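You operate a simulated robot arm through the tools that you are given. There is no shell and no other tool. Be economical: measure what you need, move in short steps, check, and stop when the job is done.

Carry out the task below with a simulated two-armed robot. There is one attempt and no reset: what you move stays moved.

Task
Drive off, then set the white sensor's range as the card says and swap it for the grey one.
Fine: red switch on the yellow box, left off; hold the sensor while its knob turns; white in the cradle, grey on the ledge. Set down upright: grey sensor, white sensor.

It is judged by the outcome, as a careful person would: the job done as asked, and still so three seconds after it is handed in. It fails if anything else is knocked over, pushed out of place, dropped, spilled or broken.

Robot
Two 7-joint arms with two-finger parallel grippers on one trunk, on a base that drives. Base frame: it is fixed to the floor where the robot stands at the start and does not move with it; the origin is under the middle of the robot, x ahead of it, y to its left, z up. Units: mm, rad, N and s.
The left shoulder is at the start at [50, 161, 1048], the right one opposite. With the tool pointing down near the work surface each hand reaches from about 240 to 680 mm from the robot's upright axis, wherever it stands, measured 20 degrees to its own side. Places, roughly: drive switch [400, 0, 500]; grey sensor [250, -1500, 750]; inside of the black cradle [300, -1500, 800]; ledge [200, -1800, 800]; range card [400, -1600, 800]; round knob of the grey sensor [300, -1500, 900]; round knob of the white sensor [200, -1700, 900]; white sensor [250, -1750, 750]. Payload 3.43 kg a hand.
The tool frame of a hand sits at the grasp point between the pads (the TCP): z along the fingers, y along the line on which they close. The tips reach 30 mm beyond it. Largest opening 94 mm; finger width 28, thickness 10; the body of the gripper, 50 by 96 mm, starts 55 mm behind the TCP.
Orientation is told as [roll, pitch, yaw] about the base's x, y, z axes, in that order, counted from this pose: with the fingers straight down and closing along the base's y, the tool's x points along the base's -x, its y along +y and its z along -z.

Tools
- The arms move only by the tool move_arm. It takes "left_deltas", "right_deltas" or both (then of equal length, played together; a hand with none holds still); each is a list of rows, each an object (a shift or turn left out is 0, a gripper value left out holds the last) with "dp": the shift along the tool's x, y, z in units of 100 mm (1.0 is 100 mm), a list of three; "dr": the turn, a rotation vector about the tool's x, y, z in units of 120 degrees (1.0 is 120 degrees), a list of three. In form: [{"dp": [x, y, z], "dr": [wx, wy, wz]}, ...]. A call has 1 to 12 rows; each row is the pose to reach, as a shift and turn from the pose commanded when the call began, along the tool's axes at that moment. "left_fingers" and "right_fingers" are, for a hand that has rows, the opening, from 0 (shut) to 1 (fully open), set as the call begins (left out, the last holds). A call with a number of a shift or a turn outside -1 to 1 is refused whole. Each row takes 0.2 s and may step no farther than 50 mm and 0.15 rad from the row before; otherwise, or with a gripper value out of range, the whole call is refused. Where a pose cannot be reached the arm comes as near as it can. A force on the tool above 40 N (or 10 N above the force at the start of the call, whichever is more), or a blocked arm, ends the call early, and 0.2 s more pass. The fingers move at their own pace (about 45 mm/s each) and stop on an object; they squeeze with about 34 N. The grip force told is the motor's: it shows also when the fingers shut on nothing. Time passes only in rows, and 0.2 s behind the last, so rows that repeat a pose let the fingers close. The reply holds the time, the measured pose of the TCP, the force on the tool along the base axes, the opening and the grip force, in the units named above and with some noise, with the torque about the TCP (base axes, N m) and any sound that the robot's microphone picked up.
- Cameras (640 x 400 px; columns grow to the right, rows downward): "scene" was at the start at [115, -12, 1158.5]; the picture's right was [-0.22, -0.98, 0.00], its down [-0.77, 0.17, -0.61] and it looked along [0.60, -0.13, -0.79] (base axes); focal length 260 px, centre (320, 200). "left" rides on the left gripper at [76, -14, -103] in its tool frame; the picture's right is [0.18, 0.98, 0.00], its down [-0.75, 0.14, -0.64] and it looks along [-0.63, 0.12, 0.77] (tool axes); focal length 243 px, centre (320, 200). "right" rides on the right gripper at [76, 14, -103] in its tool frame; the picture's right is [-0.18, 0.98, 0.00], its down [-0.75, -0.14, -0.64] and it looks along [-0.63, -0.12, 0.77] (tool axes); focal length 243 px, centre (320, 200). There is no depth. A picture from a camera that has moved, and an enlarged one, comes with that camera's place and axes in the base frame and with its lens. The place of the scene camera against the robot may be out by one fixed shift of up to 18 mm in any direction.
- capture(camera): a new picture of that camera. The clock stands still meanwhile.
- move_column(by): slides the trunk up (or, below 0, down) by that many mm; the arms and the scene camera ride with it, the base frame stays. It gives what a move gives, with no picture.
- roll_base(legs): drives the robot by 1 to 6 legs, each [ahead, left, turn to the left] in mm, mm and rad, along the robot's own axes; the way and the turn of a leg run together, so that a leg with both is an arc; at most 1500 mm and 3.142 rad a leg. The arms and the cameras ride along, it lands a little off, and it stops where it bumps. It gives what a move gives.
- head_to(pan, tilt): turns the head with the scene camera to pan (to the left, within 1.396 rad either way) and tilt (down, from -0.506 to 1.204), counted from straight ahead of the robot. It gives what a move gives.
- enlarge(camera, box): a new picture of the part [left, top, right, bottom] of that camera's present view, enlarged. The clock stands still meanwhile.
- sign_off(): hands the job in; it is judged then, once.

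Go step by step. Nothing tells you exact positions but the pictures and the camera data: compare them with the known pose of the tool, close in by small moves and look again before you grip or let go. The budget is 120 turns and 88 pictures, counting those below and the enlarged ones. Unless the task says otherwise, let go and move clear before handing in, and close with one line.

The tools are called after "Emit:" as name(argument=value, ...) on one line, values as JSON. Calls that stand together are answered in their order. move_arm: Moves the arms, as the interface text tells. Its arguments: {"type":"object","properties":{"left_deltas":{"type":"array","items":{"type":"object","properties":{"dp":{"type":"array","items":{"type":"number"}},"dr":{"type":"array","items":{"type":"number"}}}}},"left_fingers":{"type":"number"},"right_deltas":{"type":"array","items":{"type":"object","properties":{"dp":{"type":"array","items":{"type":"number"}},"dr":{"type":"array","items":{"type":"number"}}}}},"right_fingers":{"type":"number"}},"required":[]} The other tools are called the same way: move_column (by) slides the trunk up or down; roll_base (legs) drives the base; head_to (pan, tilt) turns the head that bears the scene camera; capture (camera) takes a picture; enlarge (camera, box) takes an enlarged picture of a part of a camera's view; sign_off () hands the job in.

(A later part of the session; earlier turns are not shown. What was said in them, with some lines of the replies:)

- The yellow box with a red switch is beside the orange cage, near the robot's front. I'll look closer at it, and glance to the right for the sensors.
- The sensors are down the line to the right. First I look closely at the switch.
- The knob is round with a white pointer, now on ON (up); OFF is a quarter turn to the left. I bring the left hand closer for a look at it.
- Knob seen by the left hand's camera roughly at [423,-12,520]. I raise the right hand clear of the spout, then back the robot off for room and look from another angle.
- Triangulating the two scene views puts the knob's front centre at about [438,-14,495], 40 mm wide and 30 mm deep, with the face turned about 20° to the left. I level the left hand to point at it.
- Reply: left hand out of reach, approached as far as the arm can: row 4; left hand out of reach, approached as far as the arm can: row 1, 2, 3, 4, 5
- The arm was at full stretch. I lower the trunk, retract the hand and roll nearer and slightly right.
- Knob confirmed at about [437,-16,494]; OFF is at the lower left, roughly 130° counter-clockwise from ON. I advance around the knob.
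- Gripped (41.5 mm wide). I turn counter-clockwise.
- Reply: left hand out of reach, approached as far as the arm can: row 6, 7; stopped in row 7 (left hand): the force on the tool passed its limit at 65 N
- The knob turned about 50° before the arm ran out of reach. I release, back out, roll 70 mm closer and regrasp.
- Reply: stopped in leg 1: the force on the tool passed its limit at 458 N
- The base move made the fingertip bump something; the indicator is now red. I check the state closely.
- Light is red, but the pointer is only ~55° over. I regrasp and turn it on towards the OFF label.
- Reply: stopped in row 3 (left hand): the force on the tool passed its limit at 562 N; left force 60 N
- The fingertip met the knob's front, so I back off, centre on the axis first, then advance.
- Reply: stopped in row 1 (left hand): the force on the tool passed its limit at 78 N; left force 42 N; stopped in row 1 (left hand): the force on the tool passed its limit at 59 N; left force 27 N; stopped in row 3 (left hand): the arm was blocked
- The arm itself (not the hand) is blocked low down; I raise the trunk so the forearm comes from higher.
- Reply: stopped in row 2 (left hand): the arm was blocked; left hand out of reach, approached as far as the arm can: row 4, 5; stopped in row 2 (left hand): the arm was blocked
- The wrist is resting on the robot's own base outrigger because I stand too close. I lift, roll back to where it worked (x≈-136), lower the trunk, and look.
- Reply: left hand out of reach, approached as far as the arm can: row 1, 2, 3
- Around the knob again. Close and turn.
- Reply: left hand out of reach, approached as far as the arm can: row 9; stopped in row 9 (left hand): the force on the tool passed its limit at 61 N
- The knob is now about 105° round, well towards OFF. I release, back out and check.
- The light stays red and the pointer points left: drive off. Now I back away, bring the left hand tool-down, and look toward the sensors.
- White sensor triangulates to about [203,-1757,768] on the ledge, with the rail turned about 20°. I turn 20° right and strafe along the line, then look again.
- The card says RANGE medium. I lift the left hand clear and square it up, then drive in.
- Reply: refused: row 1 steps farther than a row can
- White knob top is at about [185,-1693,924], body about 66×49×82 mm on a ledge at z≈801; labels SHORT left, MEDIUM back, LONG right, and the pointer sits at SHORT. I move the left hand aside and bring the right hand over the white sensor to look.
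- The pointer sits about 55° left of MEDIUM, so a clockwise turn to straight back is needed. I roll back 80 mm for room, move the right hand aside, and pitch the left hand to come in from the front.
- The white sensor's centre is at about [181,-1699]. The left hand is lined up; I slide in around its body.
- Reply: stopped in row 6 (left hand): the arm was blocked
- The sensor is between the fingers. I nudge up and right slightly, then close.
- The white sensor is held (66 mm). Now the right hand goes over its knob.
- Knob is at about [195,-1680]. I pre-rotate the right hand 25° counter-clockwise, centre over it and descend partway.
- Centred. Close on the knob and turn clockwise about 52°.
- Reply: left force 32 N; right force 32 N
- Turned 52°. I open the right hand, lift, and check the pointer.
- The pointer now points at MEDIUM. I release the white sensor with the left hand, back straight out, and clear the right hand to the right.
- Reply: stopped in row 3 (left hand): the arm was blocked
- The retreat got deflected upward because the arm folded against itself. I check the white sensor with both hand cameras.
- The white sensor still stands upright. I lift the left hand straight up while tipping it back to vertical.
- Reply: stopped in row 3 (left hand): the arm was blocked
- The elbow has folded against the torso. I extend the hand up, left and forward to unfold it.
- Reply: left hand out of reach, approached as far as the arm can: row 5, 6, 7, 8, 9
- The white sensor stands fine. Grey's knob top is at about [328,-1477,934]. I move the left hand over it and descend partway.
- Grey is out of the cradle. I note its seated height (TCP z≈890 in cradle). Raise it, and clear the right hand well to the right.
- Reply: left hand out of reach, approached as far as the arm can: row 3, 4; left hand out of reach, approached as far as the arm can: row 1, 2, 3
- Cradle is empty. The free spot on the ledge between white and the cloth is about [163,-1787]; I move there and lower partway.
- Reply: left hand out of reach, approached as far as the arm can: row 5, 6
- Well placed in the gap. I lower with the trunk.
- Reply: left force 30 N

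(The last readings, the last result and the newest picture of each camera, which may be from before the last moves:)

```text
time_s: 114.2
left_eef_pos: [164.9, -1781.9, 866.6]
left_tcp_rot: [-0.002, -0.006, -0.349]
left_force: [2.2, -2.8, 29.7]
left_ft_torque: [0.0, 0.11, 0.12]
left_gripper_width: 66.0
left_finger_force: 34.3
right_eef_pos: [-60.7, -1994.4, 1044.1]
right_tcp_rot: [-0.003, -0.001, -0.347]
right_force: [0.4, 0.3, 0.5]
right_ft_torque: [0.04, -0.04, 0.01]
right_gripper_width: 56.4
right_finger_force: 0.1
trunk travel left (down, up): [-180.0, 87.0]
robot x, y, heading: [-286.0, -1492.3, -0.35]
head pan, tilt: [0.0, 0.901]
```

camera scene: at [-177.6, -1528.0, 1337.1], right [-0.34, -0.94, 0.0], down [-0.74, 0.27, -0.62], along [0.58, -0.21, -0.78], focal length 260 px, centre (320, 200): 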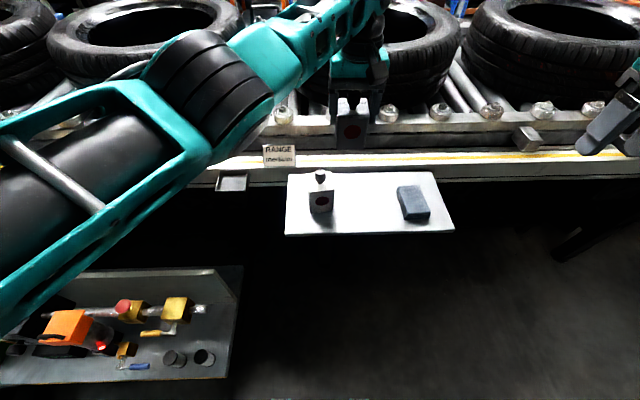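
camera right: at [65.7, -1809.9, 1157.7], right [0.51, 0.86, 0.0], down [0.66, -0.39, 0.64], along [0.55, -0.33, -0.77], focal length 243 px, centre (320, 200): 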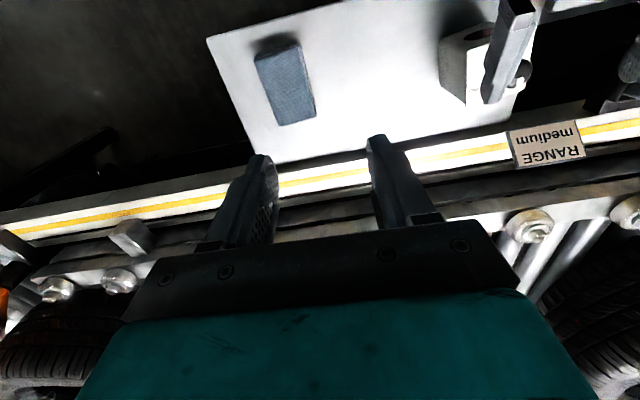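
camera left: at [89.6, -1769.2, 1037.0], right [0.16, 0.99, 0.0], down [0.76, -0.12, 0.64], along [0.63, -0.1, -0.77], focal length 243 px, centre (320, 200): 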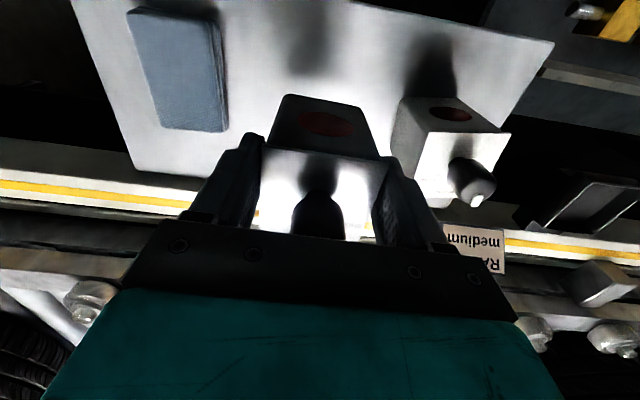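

Contact: grey stands on the ledge (TCP 867). I relieve the pressure, open, and lift away.

Emit:
move_column(by=4)

Emit:
move_arm(left_deltas=[{"dp": [0, 0, 0]}, {"dp": [0, 0, 0]}, {"dp": [0, 0, 0]}], left_fingers=0.95)

Emit:
move_column(by=90)

Emit:
capture(camera="left")

```text
time_s: 114.7
left_eef_pos: [166.0, -1781.9, 864.4]
left_tcp_rot: [0.001, -0.002, -0.35]
left_force: [1.7, -3.4, 9.3]
left_ft_torque: [-0.72, -0.54, -0.11]
left_gripper_width: 66.6
left_finger_force: 34.2
right_eef_pos: [-58.9, -1993.8, 1046.6]
right_tcp_rot: [-0.003, 0.001, -0.349]
right_force: [-0.8, 0.1, -0.3]
right_ft_torque: [-0.01, -0.02, 0.02]
right_gripper_width: 56.6
right_finger_force: 0.0
trunk travel left (down, up): [-184.0, 83.0]
robot x, y, heading: [-287.1, -1491.6, -0.353]
head pan, tilt: [0.0, 0.901]
```

```text
time_s: 115.5
left_eef_pos: [165.5, -1781.9, 865.3]
left_tcp_rot: [0.001, -0.002, -0.347]
left_force: [-0.6, 0.7, -0.1]
left_ft_torque: [-0.04, 0.04, 0.03]
left_gripper_width: 89.4
left_finger_force: 0.0
right_eef_pos: [-59.0, -1994.5, 1046.1]
right_tcp_rot: [-0.003, 0.002, -0.348]
right_force: [-0.8, 0.9, -0.9]
right_ft_torque: [0.02, -0.02, 0.0]
right_gripper_width: 56.0
right_finger_force: 0.1
trunk travel left (down, up): [-184.0, 83.0]
robot x, y, heading: [-287.4, -1492.3, -0.352]
head pan, tilt: [0.0, 0.901]
```

```text
time_s: 116.7
left_eef_pos: [165.6, -1780.2, 949.3]
left_tcp_rot: [0.0, 0.0, -0.347]
left_force: [0.2, 0.2, -0.4]
left_ft_torque: [-0.01, -0.01, 0.0]
left_gripper_width: 89.2
left_finger_force: 0.1
right_eef_pos: [-59.4, -1994.9, 1129.7]
right_tcp_rot: [-0.002, 0.001, -0.349]
right_force: [-0.7, -0.8, 0.4]
right_ft_torque: [0.03, 0.0, 0.0]
right_gripper_width: 56.4
right_finger_force: 0.0
right hand out of reach, approached as far as the arm can: row 1
trunk travel left (down, up): [-267.0, 0.0]
robot x, y, heading: [-286.7, -1492.0, -0.356]
head pan, tilt: [0.0, 0.901]
```

```text
13 pictures are left
camera left: at [89.6, -1769.1, 1050.7], right [0.16, 0.99, 0.0], down [0.76, -0.12, 0.64], along [0.63, -0.1, -0.77], focal length 243 px, centre (320, 200)
```

left: 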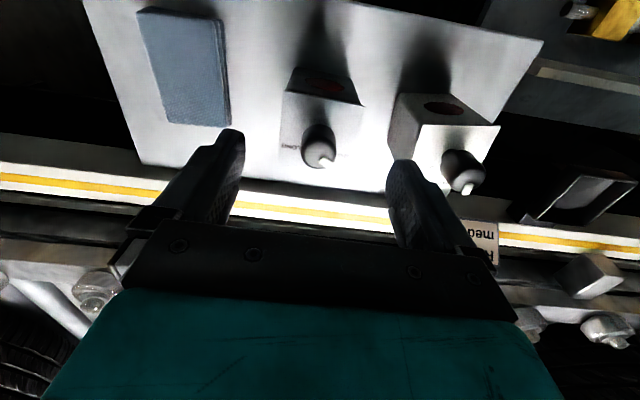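

Grey stands upright on the ledge. Next I go up and over to the white sensor.

Emit:
move_arm(left_deltas=[{"dp": [0, 0, -0.25]}, {"dp": [0, 0, -0.5]}, {"dp": [0, 0.3, -0.5]}, {"dp": [0, 0.65, -0.5]}, {"dp": [0, 1.0, -0.5]}, {"dp": [0, 1.0, -0.5]}], left_fingers=1.0)

Emit:
capture(camera="left")

```text
time_s: 118.1
left_eef_pos: [201.2, -1686.3, 1000.7]
left_tcp_rot: [-0.001, -0.001, -0.349]
left_force: [0.5, -0.8, 0.4]
left_ft_torque: [-0.02, -0.01, -0.03]
left_gripper_width: 93.9
left_finger_force: 0.0
right_eef_pos: [-59.0, -1994.9, 1129.0]
right_tcp_rot: [-0.001, 0.002, -0.35]
right_force: [-0.2, 0.2, -0.8]
right_ft_torque: [-0.01, 0.01, 0.0]
right_gripper_width: 56.3
right_finger_force: 0.2
trunk travel left (down, up): [-267.0, 0.0]
robot x, y, heading: [-285.0, -1490.8, -0.355]
head pan, tilt: [0.0, 0.901]
```

```text
12 pictures are left
camera left: at [125.5, -1674.1, 1102.1], right [0.16, 0.99, 0.0], down [0.76, -0.12, 0.64], along [0.63, -0.1, -0.77], focal length 243 px, centre (320, 200)
```

left: 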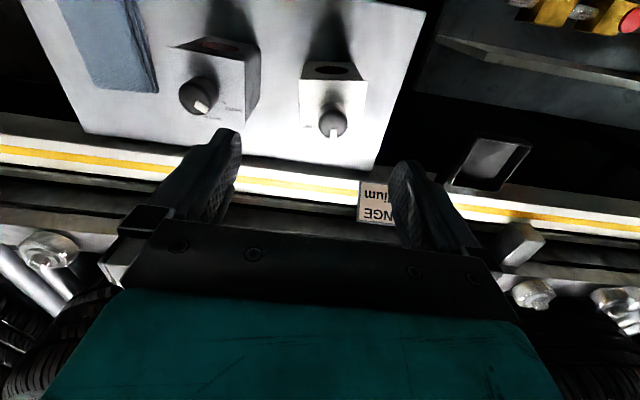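

Emit:
enlarge(camera="left", box=[280, 50, 392, 150])

```text
4.00 times, centred on (336, 100) of left
camera zoom: at [125.5, -1674.1, 1102.1], right [0.16, 0.99, 0.0], down [0.76, -0.12, 0.64], along [0.63, -0.1, -0.77], focal length 970 px, centre (256, 600)
```

zoom: 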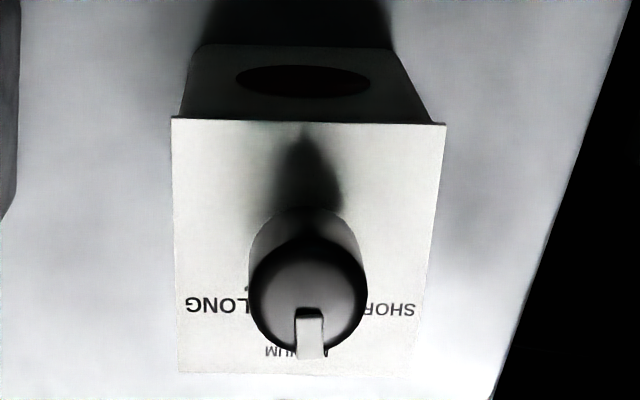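

White is upright on MEDIUM, centred at about [205,-1676], turned about 10° from my hand. I match its yaw and go down.

Emit:
move_arm(left_deltas=[{"dp": [0, 0.1, 0], "dr": [0, 0, -0.04]}, {"dp": [0, 0.108, 0.2], "dr": [0, 0, -0.081]}, {"dp": [0, 0.108, 0.5], "dr": [0, 0, -0.081]}, {"dp": [0, 0.108, 0.8], "dr": [0, 0, -0.081]}, {"dp": [0, 0.108, 1.0], "dr": [0, 0, -0.081]}, {"dp": [0, 0.108, 1.0], "dr": [0, 0, -0.081]}])

Emit:
capture(camera="left")

```text
time_s: 119.5
left_eef_pos: [204.1, -1677.6, 897.5]
left_tcp_rot: [-0.002, 0.001, -0.179]
left_force: [0.4, 0.0, -0.6]
left_ft_torque: [0.02, 0.0, 0.04]
left_gripper_width: 94.5
left_finger_force: 0.1
right_eef_pos: [-58.2, -1994.2, 1128.0]
right_tcp_rot: [-0.004, 0.001, -0.349]
right_force: [0.6, -0.4, 0.1]
right_ft_torque: [0.02, -0.01, -0.04]
right_gripper_width: 56.6
right_finger_force: 0.1
trunk travel left (down, up): [-267.0, 0.0]
robot x, y, heading: [-288.0, -1493.3, -0.353]
head pan, tilt: [0.0, 0.901]
```

```text
10 pictures are left
camera left: at [127.2, -1677.9, 1000.9], right [-0.01, 1.0, 0.0], down [0.77, 0.01, 0.64], along [0.64, 0.0, -0.77], focal length 243 px, centre (320, 200)
```

left: 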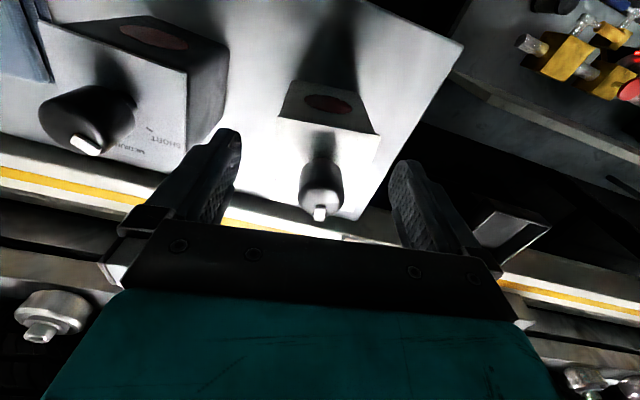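

Emit:
move_arm(left_deltas=[{"dp": [0.08, 0, 0]}, {"dp": [0.08, 0, 0.15]}, {"dp": [0.08, 0, 0.29]}, {"dp": [0.08, 0, 0.29]}])

Emit:
move_arm(left_deltas=[{"dp": [0, 0, 0]}, {"dp": [0, 0, 0]}, {"dp": [0, 0, 0]}, {"dp": [0, 0, 0]}], left_fingers=0.0)

Emit:
move_arm(left_deltas=[{"dp": [0, 0, -0.1]}, {"dp": [0, 0, -0.4]}, {"dp": [0, 0, -0.7]}, {"dp": [0, 0, -1.0]}, {"dp": [0, 0, -1.0]}])

Emit:
capture(camera="left")

```text
time_s: 120.5
left_eef_pos: [196.6, -1675.7, 869.2]
left_tcp_rot: [-0.001, 0.002, -0.179]
left_force: [0.5, 0.2, -0.3]
left_ft_torque: [0.01, 0.0, -0.02]
left_gripper_width: 94.2
left_finger_force: 0.0
right_eef_pos: [-59.3, -1993.9, 1128.8]
right_tcp_rot: [-0.004, 0.001, -0.349]
right_force: [1.0, -0.3, -0.2]
right_ft_torque: [0.0, -0.03, -0.01]
right_gripper_width: 56.5
right_finger_force: 0.1
trunk travel left (down, up): [-267.0, 0.0]
robot x, y, heading: [-285.8, -1491.1, -0.349]
head pan, tilt: [0.0, 0.901]
```

```text
time_s: 121.5
left_eef_pos: [196.5, -1675.0, 869.9]
left_tcp_rot: [0.0, 0.0, -0.178]
left_force: [-0.6, -0.4, -0.7]
left_ft_torque: [0.06, 0.03, 0.0]
left_gripper_width: 66.4
left_finger_force: 34.4
right_eef_pos: [-59.2, -1994.3, 1129.5]
right_tcp_rot: [-0.003, 0.003, -0.35]
right_force: [-0.7, 1.1, -0.1]
right_ft_torque: [0.02, -0.03, -0.03]
right_gripper_width: 56.6
right_finger_force: 0.0
trunk travel left (down, up): [-267.0, 0.0]
robot x, y, heading: [-287.0, -1493.9, -0.346]
head pan, tilt: [0.0, 0.901]
```

```text
time_s: 122.7
left_eef_pos: [196.7, -1675.4, 970.3]
left_tcp_rot: [0.002, 0.0, -0.176]
left_force: [-0.5, -1.0, -2.6]
left_ft_torque: [0.0, 0.05, 0.03]
left_gripper_width: 66.2
left_finger_force: 34.1
right_eef_pos: [-59.2, -1993.7, 1129.5]
right_tcp_rot: [-0.003, 0.004, -0.348]
right_force: [0.5, -0.4, -0.3]
right_ft_torque: [0.04, 0.01, 0.02]
right_gripper_width: 56.2
right_finger_force: 0.0
trunk travel left (down, up): [-267.0, 0.0]
robot x, y, heading: [-288.2, -1496.2, -0.35]
head pan, tilt: [0.0, 0.901]
```

```text
9 pictures are left
camera left: at [119.0, -1676.0, 1072.4], right [-0.01, 1.0, 0.0], down [0.77, 0.01, 0.64], along [0.64, 0.0, -0.77], focal length 243 px, centre (320, 200)
```

left: 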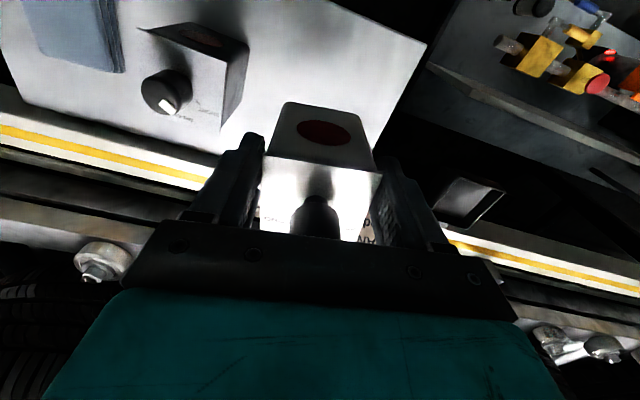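

White is in hand. I raise it, square the yaw back to the cradle's, and move toward the cradle.

Emit:
move_arm(left_deltas=[{"dp": [0, 0, -0.3]}, {"dp": [0, 0, -0.6], "dr": [0, 0, 0.04]}, {"dp": [0, 0.3, -0.6], "dr": [0, 0, 0.081]}, {"dp": [-0.1, 0.65, -0.6], "dr": [0, 0, 0.081]}, {"dp": [-0.2, 1.0, -0.6], "dr": [0, 0, 0.081]}, {"dp": [-0.2, 1.0, -0.6], "dr": [0, 0, 0.081]}])

```text
time_s: 124.1
left_eef_pos: [233.3, -1579.1, 1031.5]
left_tcp_rot: [0.0, 0.0, -0.348]
left_force: [0.1, -0.5, -2.8]
left_ft_torque: [0.03, 0.05, -0.01]
left_gripper_width: 66.2
left_finger_force: 33.9
right_eef_pos: [-59.4, -1995.1, 1129.9]
right_tcp_rot: [-0.002, 0.002, -0.348]
right_force: [0.2, -0.3, 0.3]
right_ft_torque: [0.04, -0.03, -0.01]
right_gripper_width: 56.5
right_finger_force: 0.0
trunk travel left (down, up): [-267.0, 0.0]
robot x, y, heading: [-289.4, -1495.0, -0.351]
head pan, tilt: [0.0, 0.901]
```

Emit:
move_arm(left_deltas=[{"dp": [-0.1, 0.33, 0]}, {"dp": [-0.2, 0.66, 0]}, {"dp": [-0.3, 1.0, 0]}, {"dp": [-0.3, 1.0, 0]}])

Emit:
move_arm(left_deltas=[{"dp": [-0.146, 0.325, 0.1]}, {"dp": [-0.146, 0.325, 0.35]}, {"dp": [-0.146, 0.325, 0.6]}, {"dp": [-0.146, 0.325, 0.8]}, {"dp": [-0.146, 0.325, 0.8]}])

Emit:
capture(camera="left")

Emit:
enlarge(camera="scene", box=[160, 120, 320, 220])

```text
time_s: 125.1
left_eef_pos: [296.6, -1496.9, 1031.1]
left_tcp_rot: [0.0, 0.0, -0.347]
left_force: [0.0, -0.2, -3.8]
left_ft_torque: [-0.01, 0.05, 0.05]
left_gripper_width: 66.2
left_finger_force: 33.9
right_eef_pos: [-58.6, -1995.5, 1129.9]
right_tcp_rot: [0.0, 0.0, -0.348]
right_force: [-0.1, -0.5, -0.8]
right_ft_torque: [-0.02, -0.03, 0.02]
right_gripper_width: 56.6
right_finger_force: 0.0
trunk travel left (down, up): [-267.0, 0.0]
robot x, y, heading: [-288.9, -1493.0, -0.345]
head pan, tilt: [0.0, 0.901]
```

```text
time_s: 126.3
left_eef_pos: [319.2, -1471.5, 948.9]
left_tcp_rot: [-0.002, 0.001, -0.347]
left_force: [-0.7, 0.4, -2.6]
left_ft_torque: [0.0, 0.08, 0.0]
left_gripper_width: 66.0
left_finger_force: 34.5
right_eef_pos: [-59.3, -1994.0, 1129.9]
right_tcp_rot: [-0.003, 0.001, -0.347]
right_force: [1.2, -0.6, -0.2]
right_ft_torque: [0.0, 0.0, 0.0]
right_gripper_width: 56.3
right_finger_force: 0.1
trunk travel left (down, up): [-267.0, 0.0]
robot x, y, heading: [-290.5, -1488.7, -0.35]
head pan, tilt: [0.0, 0.901]
```

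```text
8 pictures are left
camera left: at [242.4, -1459.7, 1051.8], right [0.16, 0.99, 0.0], down [0.76, -0.12, 0.64], along [0.63, -0.1, -0.77], focal length 243 px, centre (320, 200)
```

left: 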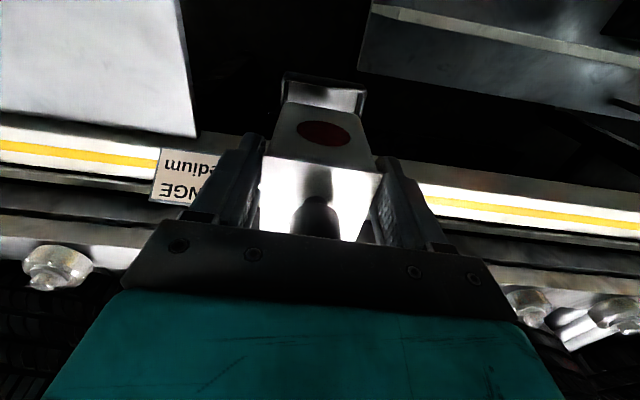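

```text
4.00 times, centred on (240, 170) of scene
camera zoom: at [-177.8, -1528.1, 1350.9], right [-0.34, -0.94, 0.0], down [-0.74, 0.27, -0.62], along [0.58, -0.21, -0.78], focal length 1041 px, centre (640, 320)
```

zoom: 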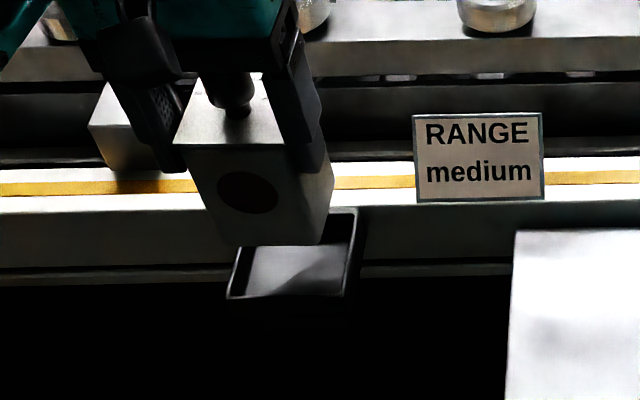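

The alignment looks close; I shift 3 mm forward and 2 mm left, lower toward the rim, and look once more.

Emit:
move_arm(left_deltas=[{"dp": [-0.03, 0.02, 0.1]}, {"dp": [-0.03, 0.02, 0.2]}, {"dp": [-0.03, 0.02, 0.25]}, {"dp": [-0.03, 0.02, 0.25]}])

Emit:
enlarge(camera="scene", box=[190, 140, 286, 200])

Emit:
enlarge(camera="left", box=[250, 60, 410, 180])

```text
time_s: 127.3
left_eef_pos: [324.1, -1469.9, 924.3]
left_tcp_rot: [0.001, -0.002, -0.347]
left_force: [0.5, 0.0, -2.4]
left_ft_torque: [0.01, 0.03, 0.0]
left_gripper_width: 66.2
left_finger_force: 34.2
right_eef_pos: [-59.3, -1993.8, 1128.6]
right_tcp_rot: [-0.003, 0.001, -0.349]
right_force: [-0.1, 0.7, 0.8]
right_ft_torque: [-0.01, 0.0, -0.02]
right_gripper_width: 56.6
right_finger_force: 0.0
trunk travel left (down, up): [-267.0, 0.0]
robot x, y, heading: [-289.9, -1494.5, -0.35]
head pan, tilt: [0.0, 0.901]
```

```text
6.67 times, centred on (238, 170) of scene
camera zoom: at [-177.8, -1528.1, 1350.9], right [-0.34, -0.94, 0.0], down [-0.74, 0.27, -0.62], along [0.58, -0.21, -0.78], focal length 1736 px, centre (867, 400)
```

zoom: 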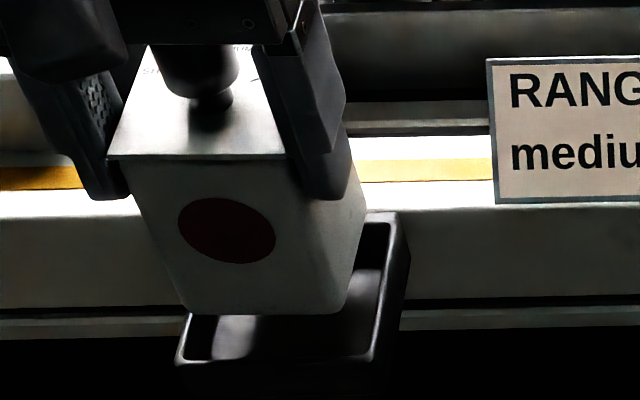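

```text
3.33 times, centred on (330, 120) of left
camera zoom: at [247.5, -1458.0, 1026.1], right [0.16, 0.99, 0.0], down [0.76, -0.12, 0.64], along [0.63, -0.1, -0.77], focal length 809 px, centre (287, 467)
```

zoom: 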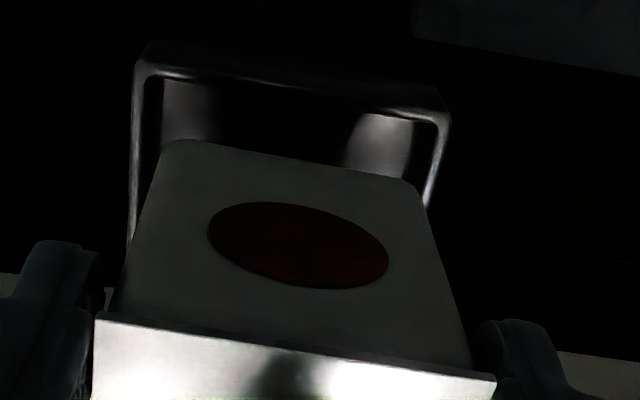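

Over the cradle with small clearance; I correct 2 mm right and 2 mm back, then lower slowly.

Emit:
move_arm(left_deltas=[{"dp": [0.02, -0.02, 0]}, {"dp": [0.02, -0.02, 0.06]}, {"dp": [0.02, -0.02, 0.12]}, {"dp": [0.02, -0.02, 0.17]}, {"dp": [0.02, -0.02, 0.22]}, {"dp": [0.02, -0.02, 0.27]}])

```text
time_s: 128.7
left_eef_pos: [322.3, -1471.3, 896.2]
left_tcp_rot: [0.001, 0.0, -0.346]
left_force: [0.5, 0.7, -2.5]
left_ft_torque: [0.02, 0.07, 0.0]
left_gripper_width: 66.3
left_finger_force: 34.2
right_eef_pos: [-58.7, -1994.7, 1128.7]
right_tcp_rot: [-0.003, 0.002, -0.349]
right_force: [0.0, 0.0, 0.0]
right_ft_torque: [0.01, -0.01, 0.02]
right_gripper_width: 56.3
right_finger_force: 0.0
trunk travel left (down, up): [-267.0, 0.0]
robot x, y, heading: [-287.9, -1493.6, -0.353]
head pan, tilt: [0.0, 0.901]
```

No contact yet, so it is inside the rim. I continue until it seats.

Emit:
move_arm(left_deltas=[{"dp": [0, 0, 0.02]}, {"dp": [0, 0, 0.03]}, {"dp": [0, 0, 0.03]}])

Emit:
enlarge(camera="scene", box=[190, 140, 286, 200])

```text
time_s: 129.5
left_eef_pos: [322.2, -1471.8, 892.9]
left_tcp_rot: [-0.001, 0.0, -0.346]
left_force: [0.3, -0.4, -3.6]
left_ft_torque: [0.02, 0.06, 0.01]
left_gripper_width: 66.1
left_finger_force: 33.6
right_eef_pos: [-58.8, -1994.5, 1128.7]
right_tcp_rot: [-0.004, 0.001, -0.349]
right_force: [0.3, -0.4, -0.1]
right_ft_torque: [-0.01, -0.04, -0.03]
right_gripper_width: 56.6
right_finger_force: 0.1
trunk travel left (down, up): [-267.0, 0.0]
robot x, y, heading: [-286.7, -1492.5, -0.354]
head pan, tilt: [0.0, 0.901]
```

```text
6.67 times, centred on (238, 170) of scene
camera zoom: at [-177.8, -1528.1, 1350.9], right [-0.34, -0.94, 0.0], down [-0.74, 0.27, -0.62], along [0.58, -0.21, -0.78], focal length 1736 px, centre (867, 400)
```

zoom: 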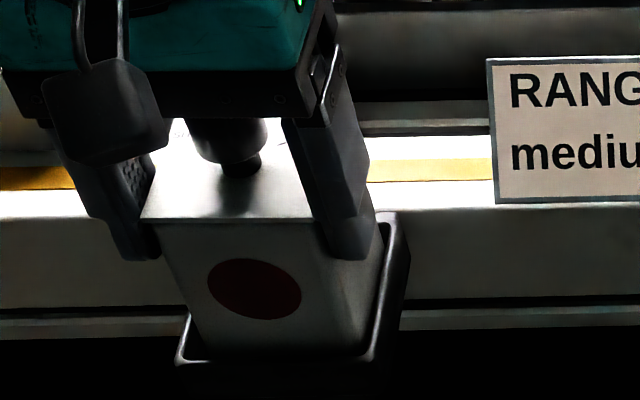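

It sits within the cradle walls; I lower the last millimetres.

Emit:
move_arm(left_deltas=[{"dp": [0, 0, 0.02]}, {"dp": [0, 0, 0.03]}, {"dp": [0, 0, 0.03]}])

Emit:
move_arm(left_deltas=[{"dp": [0, 0, 0.01]}, {"dp": [0, 0, 0.02]}, {"dp": [0, 0, 0.02]}])

```text
time_s: 130.3
left_eef_pos: [321.7, -1473.1, 894.4]
left_tcp_rot: [0.0, -0.004, -0.348]
left_force: [-0.5, 1.3, 9.1]
left_ft_torque: [0.45, 0.35, -0.01]
left_gripper_width: 66.1
left_finger_force: 34.2
right_eef_pos: [-60.4, -1993.5, 1130.5]
right_tcp_rot: [-0.003, -0.002, -0.35]
right_force: [-0.6, 0.1, 0.0]
right_ft_torque: [-0.01, -0.03, 0.02]
right_gripper_width: 56.0
right_finger_force: 0.0
trunk travel left (down, up): [-267.0, 0.0]
robot x, y, heading: [-288.8, -1490.5, -0.351]
head pan, tilt: [0.0, 0.901]
```

```text
time_s: 131.1
left_eef_pos: [322.1, -1473.1, 893.8]
left_tcp_rot: [0.0, -0.008, -0.348]
left_force: [-1.1, 2.7, 26.4]
left_ft_torque: [0.13, 0.41, 0.0]
left_gripper_width: 66.1
left_finger_force: 34.1
right_eef_pos: [-61.0, -1994.7, 1129.3]
right_tcp_rot: [-0.001, -0.002, -0.347]
right_force: [0.3, -0.9, 0.4]
right_ft_torque: [-0.01, 0.03, -0.03]
right_gripper_width: 56.6
right_finger_force: 0.0
trunk travel left (down, up): [-267.0, 0.0]
robot x, y, heading: [-290.0, -1491.0, -0.351]
head pan, tilt: [0.0, 0.901]
```

Seated at the predicted height. I relax, open and lift off.

Emit:
move_arm(left_deltas=[{"dp": [0, 0, -0.03]}, {"dp": [0, 0, -0.03]}])

Emit:
move_arm(left_deltas=[{"dp": [0, 0, 0]}, {"dp": [0, 0, 0]}, {"dp": [0, 0, 0]}, {"dp": [0, 0, 0]}], left_fingers=1.0)

Emit:
move_arm(left_deltas=[{"dp": [0, 0, -0.2]}, {"dp": [0, 0, -0.5]}, {"dp": [0, 0, -0.8]}, {"dp": [0, 0, -1.0]}])

Emit:
capture(camera="left")

```text
time_s: 131.7
left_eef_pos: [322.0, -1472.3, 892.8]
left_tcp_rot: [0.001, -0.006, -0.349]
left_force: [3.3, -2.6, 14.0]
left_ft_torque: [-0.31, -0.88, 0.05]
left_gripper_width: 66.2
left_finger_force: 33.7
right_eef_pos: [-60.7, -1994.2, 1130.0]
right_tcp_rot: [-0.002, 0.001, -0.349]
right_force: [0.2, 0.5, -0.2]
right_ft_torque: [0.01, -0.02, 0.0]
right_gripper_width: 56.2
right_finger_force: 0.0
trunk travel left (down, up): [-267.0, 0.0]
robot x, y, heading: [-288.7, -1494.7, -0.35]
head pan, tilt: [0.0, 0.901]
```

```text
time_s: 132.7
left_eef_pos: [321.6, -1471.0, 892.0]
left_tcp_rot: [0.0, 0.0, -0.347]
left_force: [-0.1, -0.4, -0.2]
left_ft_torque: [-0.03, 0.01, -0.03]
left_gripper_width: 94.1
left_finger_force: 0.0
right_eef_pos: [-60.3, -1993.4, 1129.1]
right_tcp_rot: [-0.005, 0.002, -0.349]
right_force: [0.3, 0.0, 0.0]
right_ft_torque: [0.02, 0.0, 0.0]
right_gripper_width: 56.5
right_finger_force: 0.0
trunk travel left (down, up): [-267.0, 0.0]
robot x, y, heading: [-287.9, -1491.1, -0.349]
head pan, tilt: [0.0, 0.901]
```

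```text
time_s: 133.7
left_eef_pos: [320.2, -1471.5, 994.1]
left_tcp_rot: [0.0, 0.0, -0.347]
left_force: [-0.2, -0.1, 0.7]
left_ft_torque: [-0.01, -0.01, -0.01]
left_gripper_width: 94.0
left_finger_force: 0.1
right_eef_pos: [-58.7, -1994.5, 1129.1]
right_tcp_rot: [-0.001, 0.002, -0.349]
right_force: [0.1, 0.4, -0.6]
right_ft_torque: [-0.04, -0.01, 0.0]
right_gripper_width: 56.3
right_finger_force: 0.1
trunk travel left (down, up): [-267.0, 0.0]
robot x, y, heading: [-289.6, -1492.4, -0.351]
head pan, tilt: [0.0, 0.901]
```

```text
3 pictures are left
camera left: at [243.8, -1459.7, 1095.2], right [0.16, 0.99, 0.0], down [0.76, -0.12, 0.64], along [0.63, -0.1, -0.77], focal length 243 px, centre (320, 200)
```

left: 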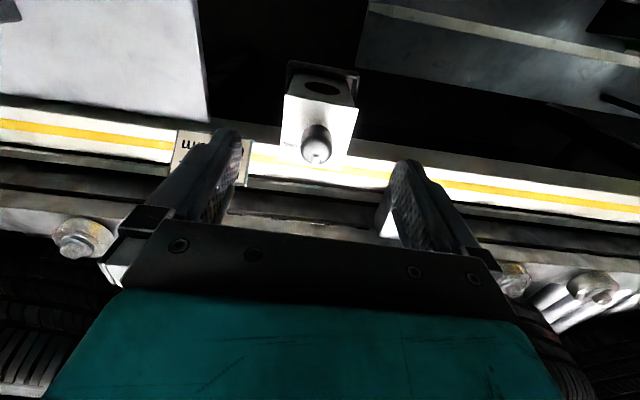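

One look at the pointer on the white sensor's knob, and one overall view, before handing in.

Emit:
enlarge(camera="left", box=[265, 55, 377, 170])

Emit:
capture(camera="scene")

```text
3.48 times, centred on (321, 112) of left
camera zoom: at [243.8, -1459.7, 1095.2], right [0.16, 0.99, 0.0], down [0.76, -0.12, 0.64], along [0.63, -0.1, -0.77], focal length 844 px, centre (316, 504)
```

zoom: 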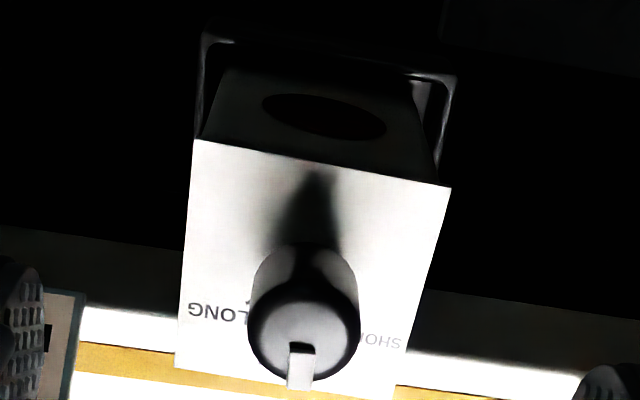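

```text
1 pictures are left
camera scene: at [-178.3, -1528.2, 1350.9], right [-0.34, -0.94, 0.0], down [-0.74, 0.27, -0.62], along [0.58, -0.21, -0.78], focal length 260 px, centre (320, 200)
```

scene: 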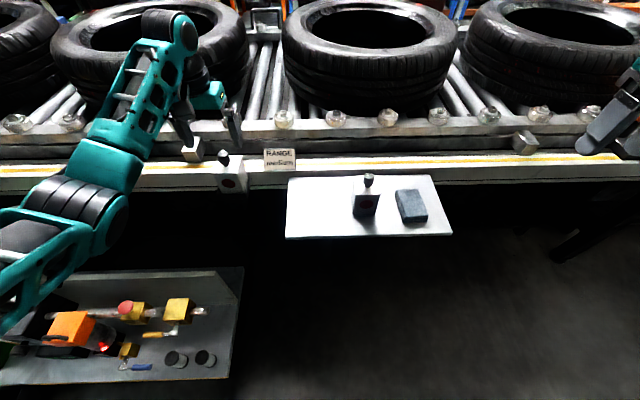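

White sits upright in the cradle with its pointer on MEDIUM. Grey stands upright on the ledge, the drive light was red when I left the switch, and both hands are clear, so I hand in.

Emit:
sign_off()

```text
The job is handed in.
```

The drive is off, the white sensor is set to medium and seated in the cradle, and the grey sensor stands upright on the ledge. Three caveats: the red switch stopped about 105° round, a little short of its OFF label, though its light was red. The knob points within about 5° of the MEDIUM mark. While I was turning the switch, the left fingertips hit what I took to be its knob twice, at about 458 N and 562 N; I saw no damage.
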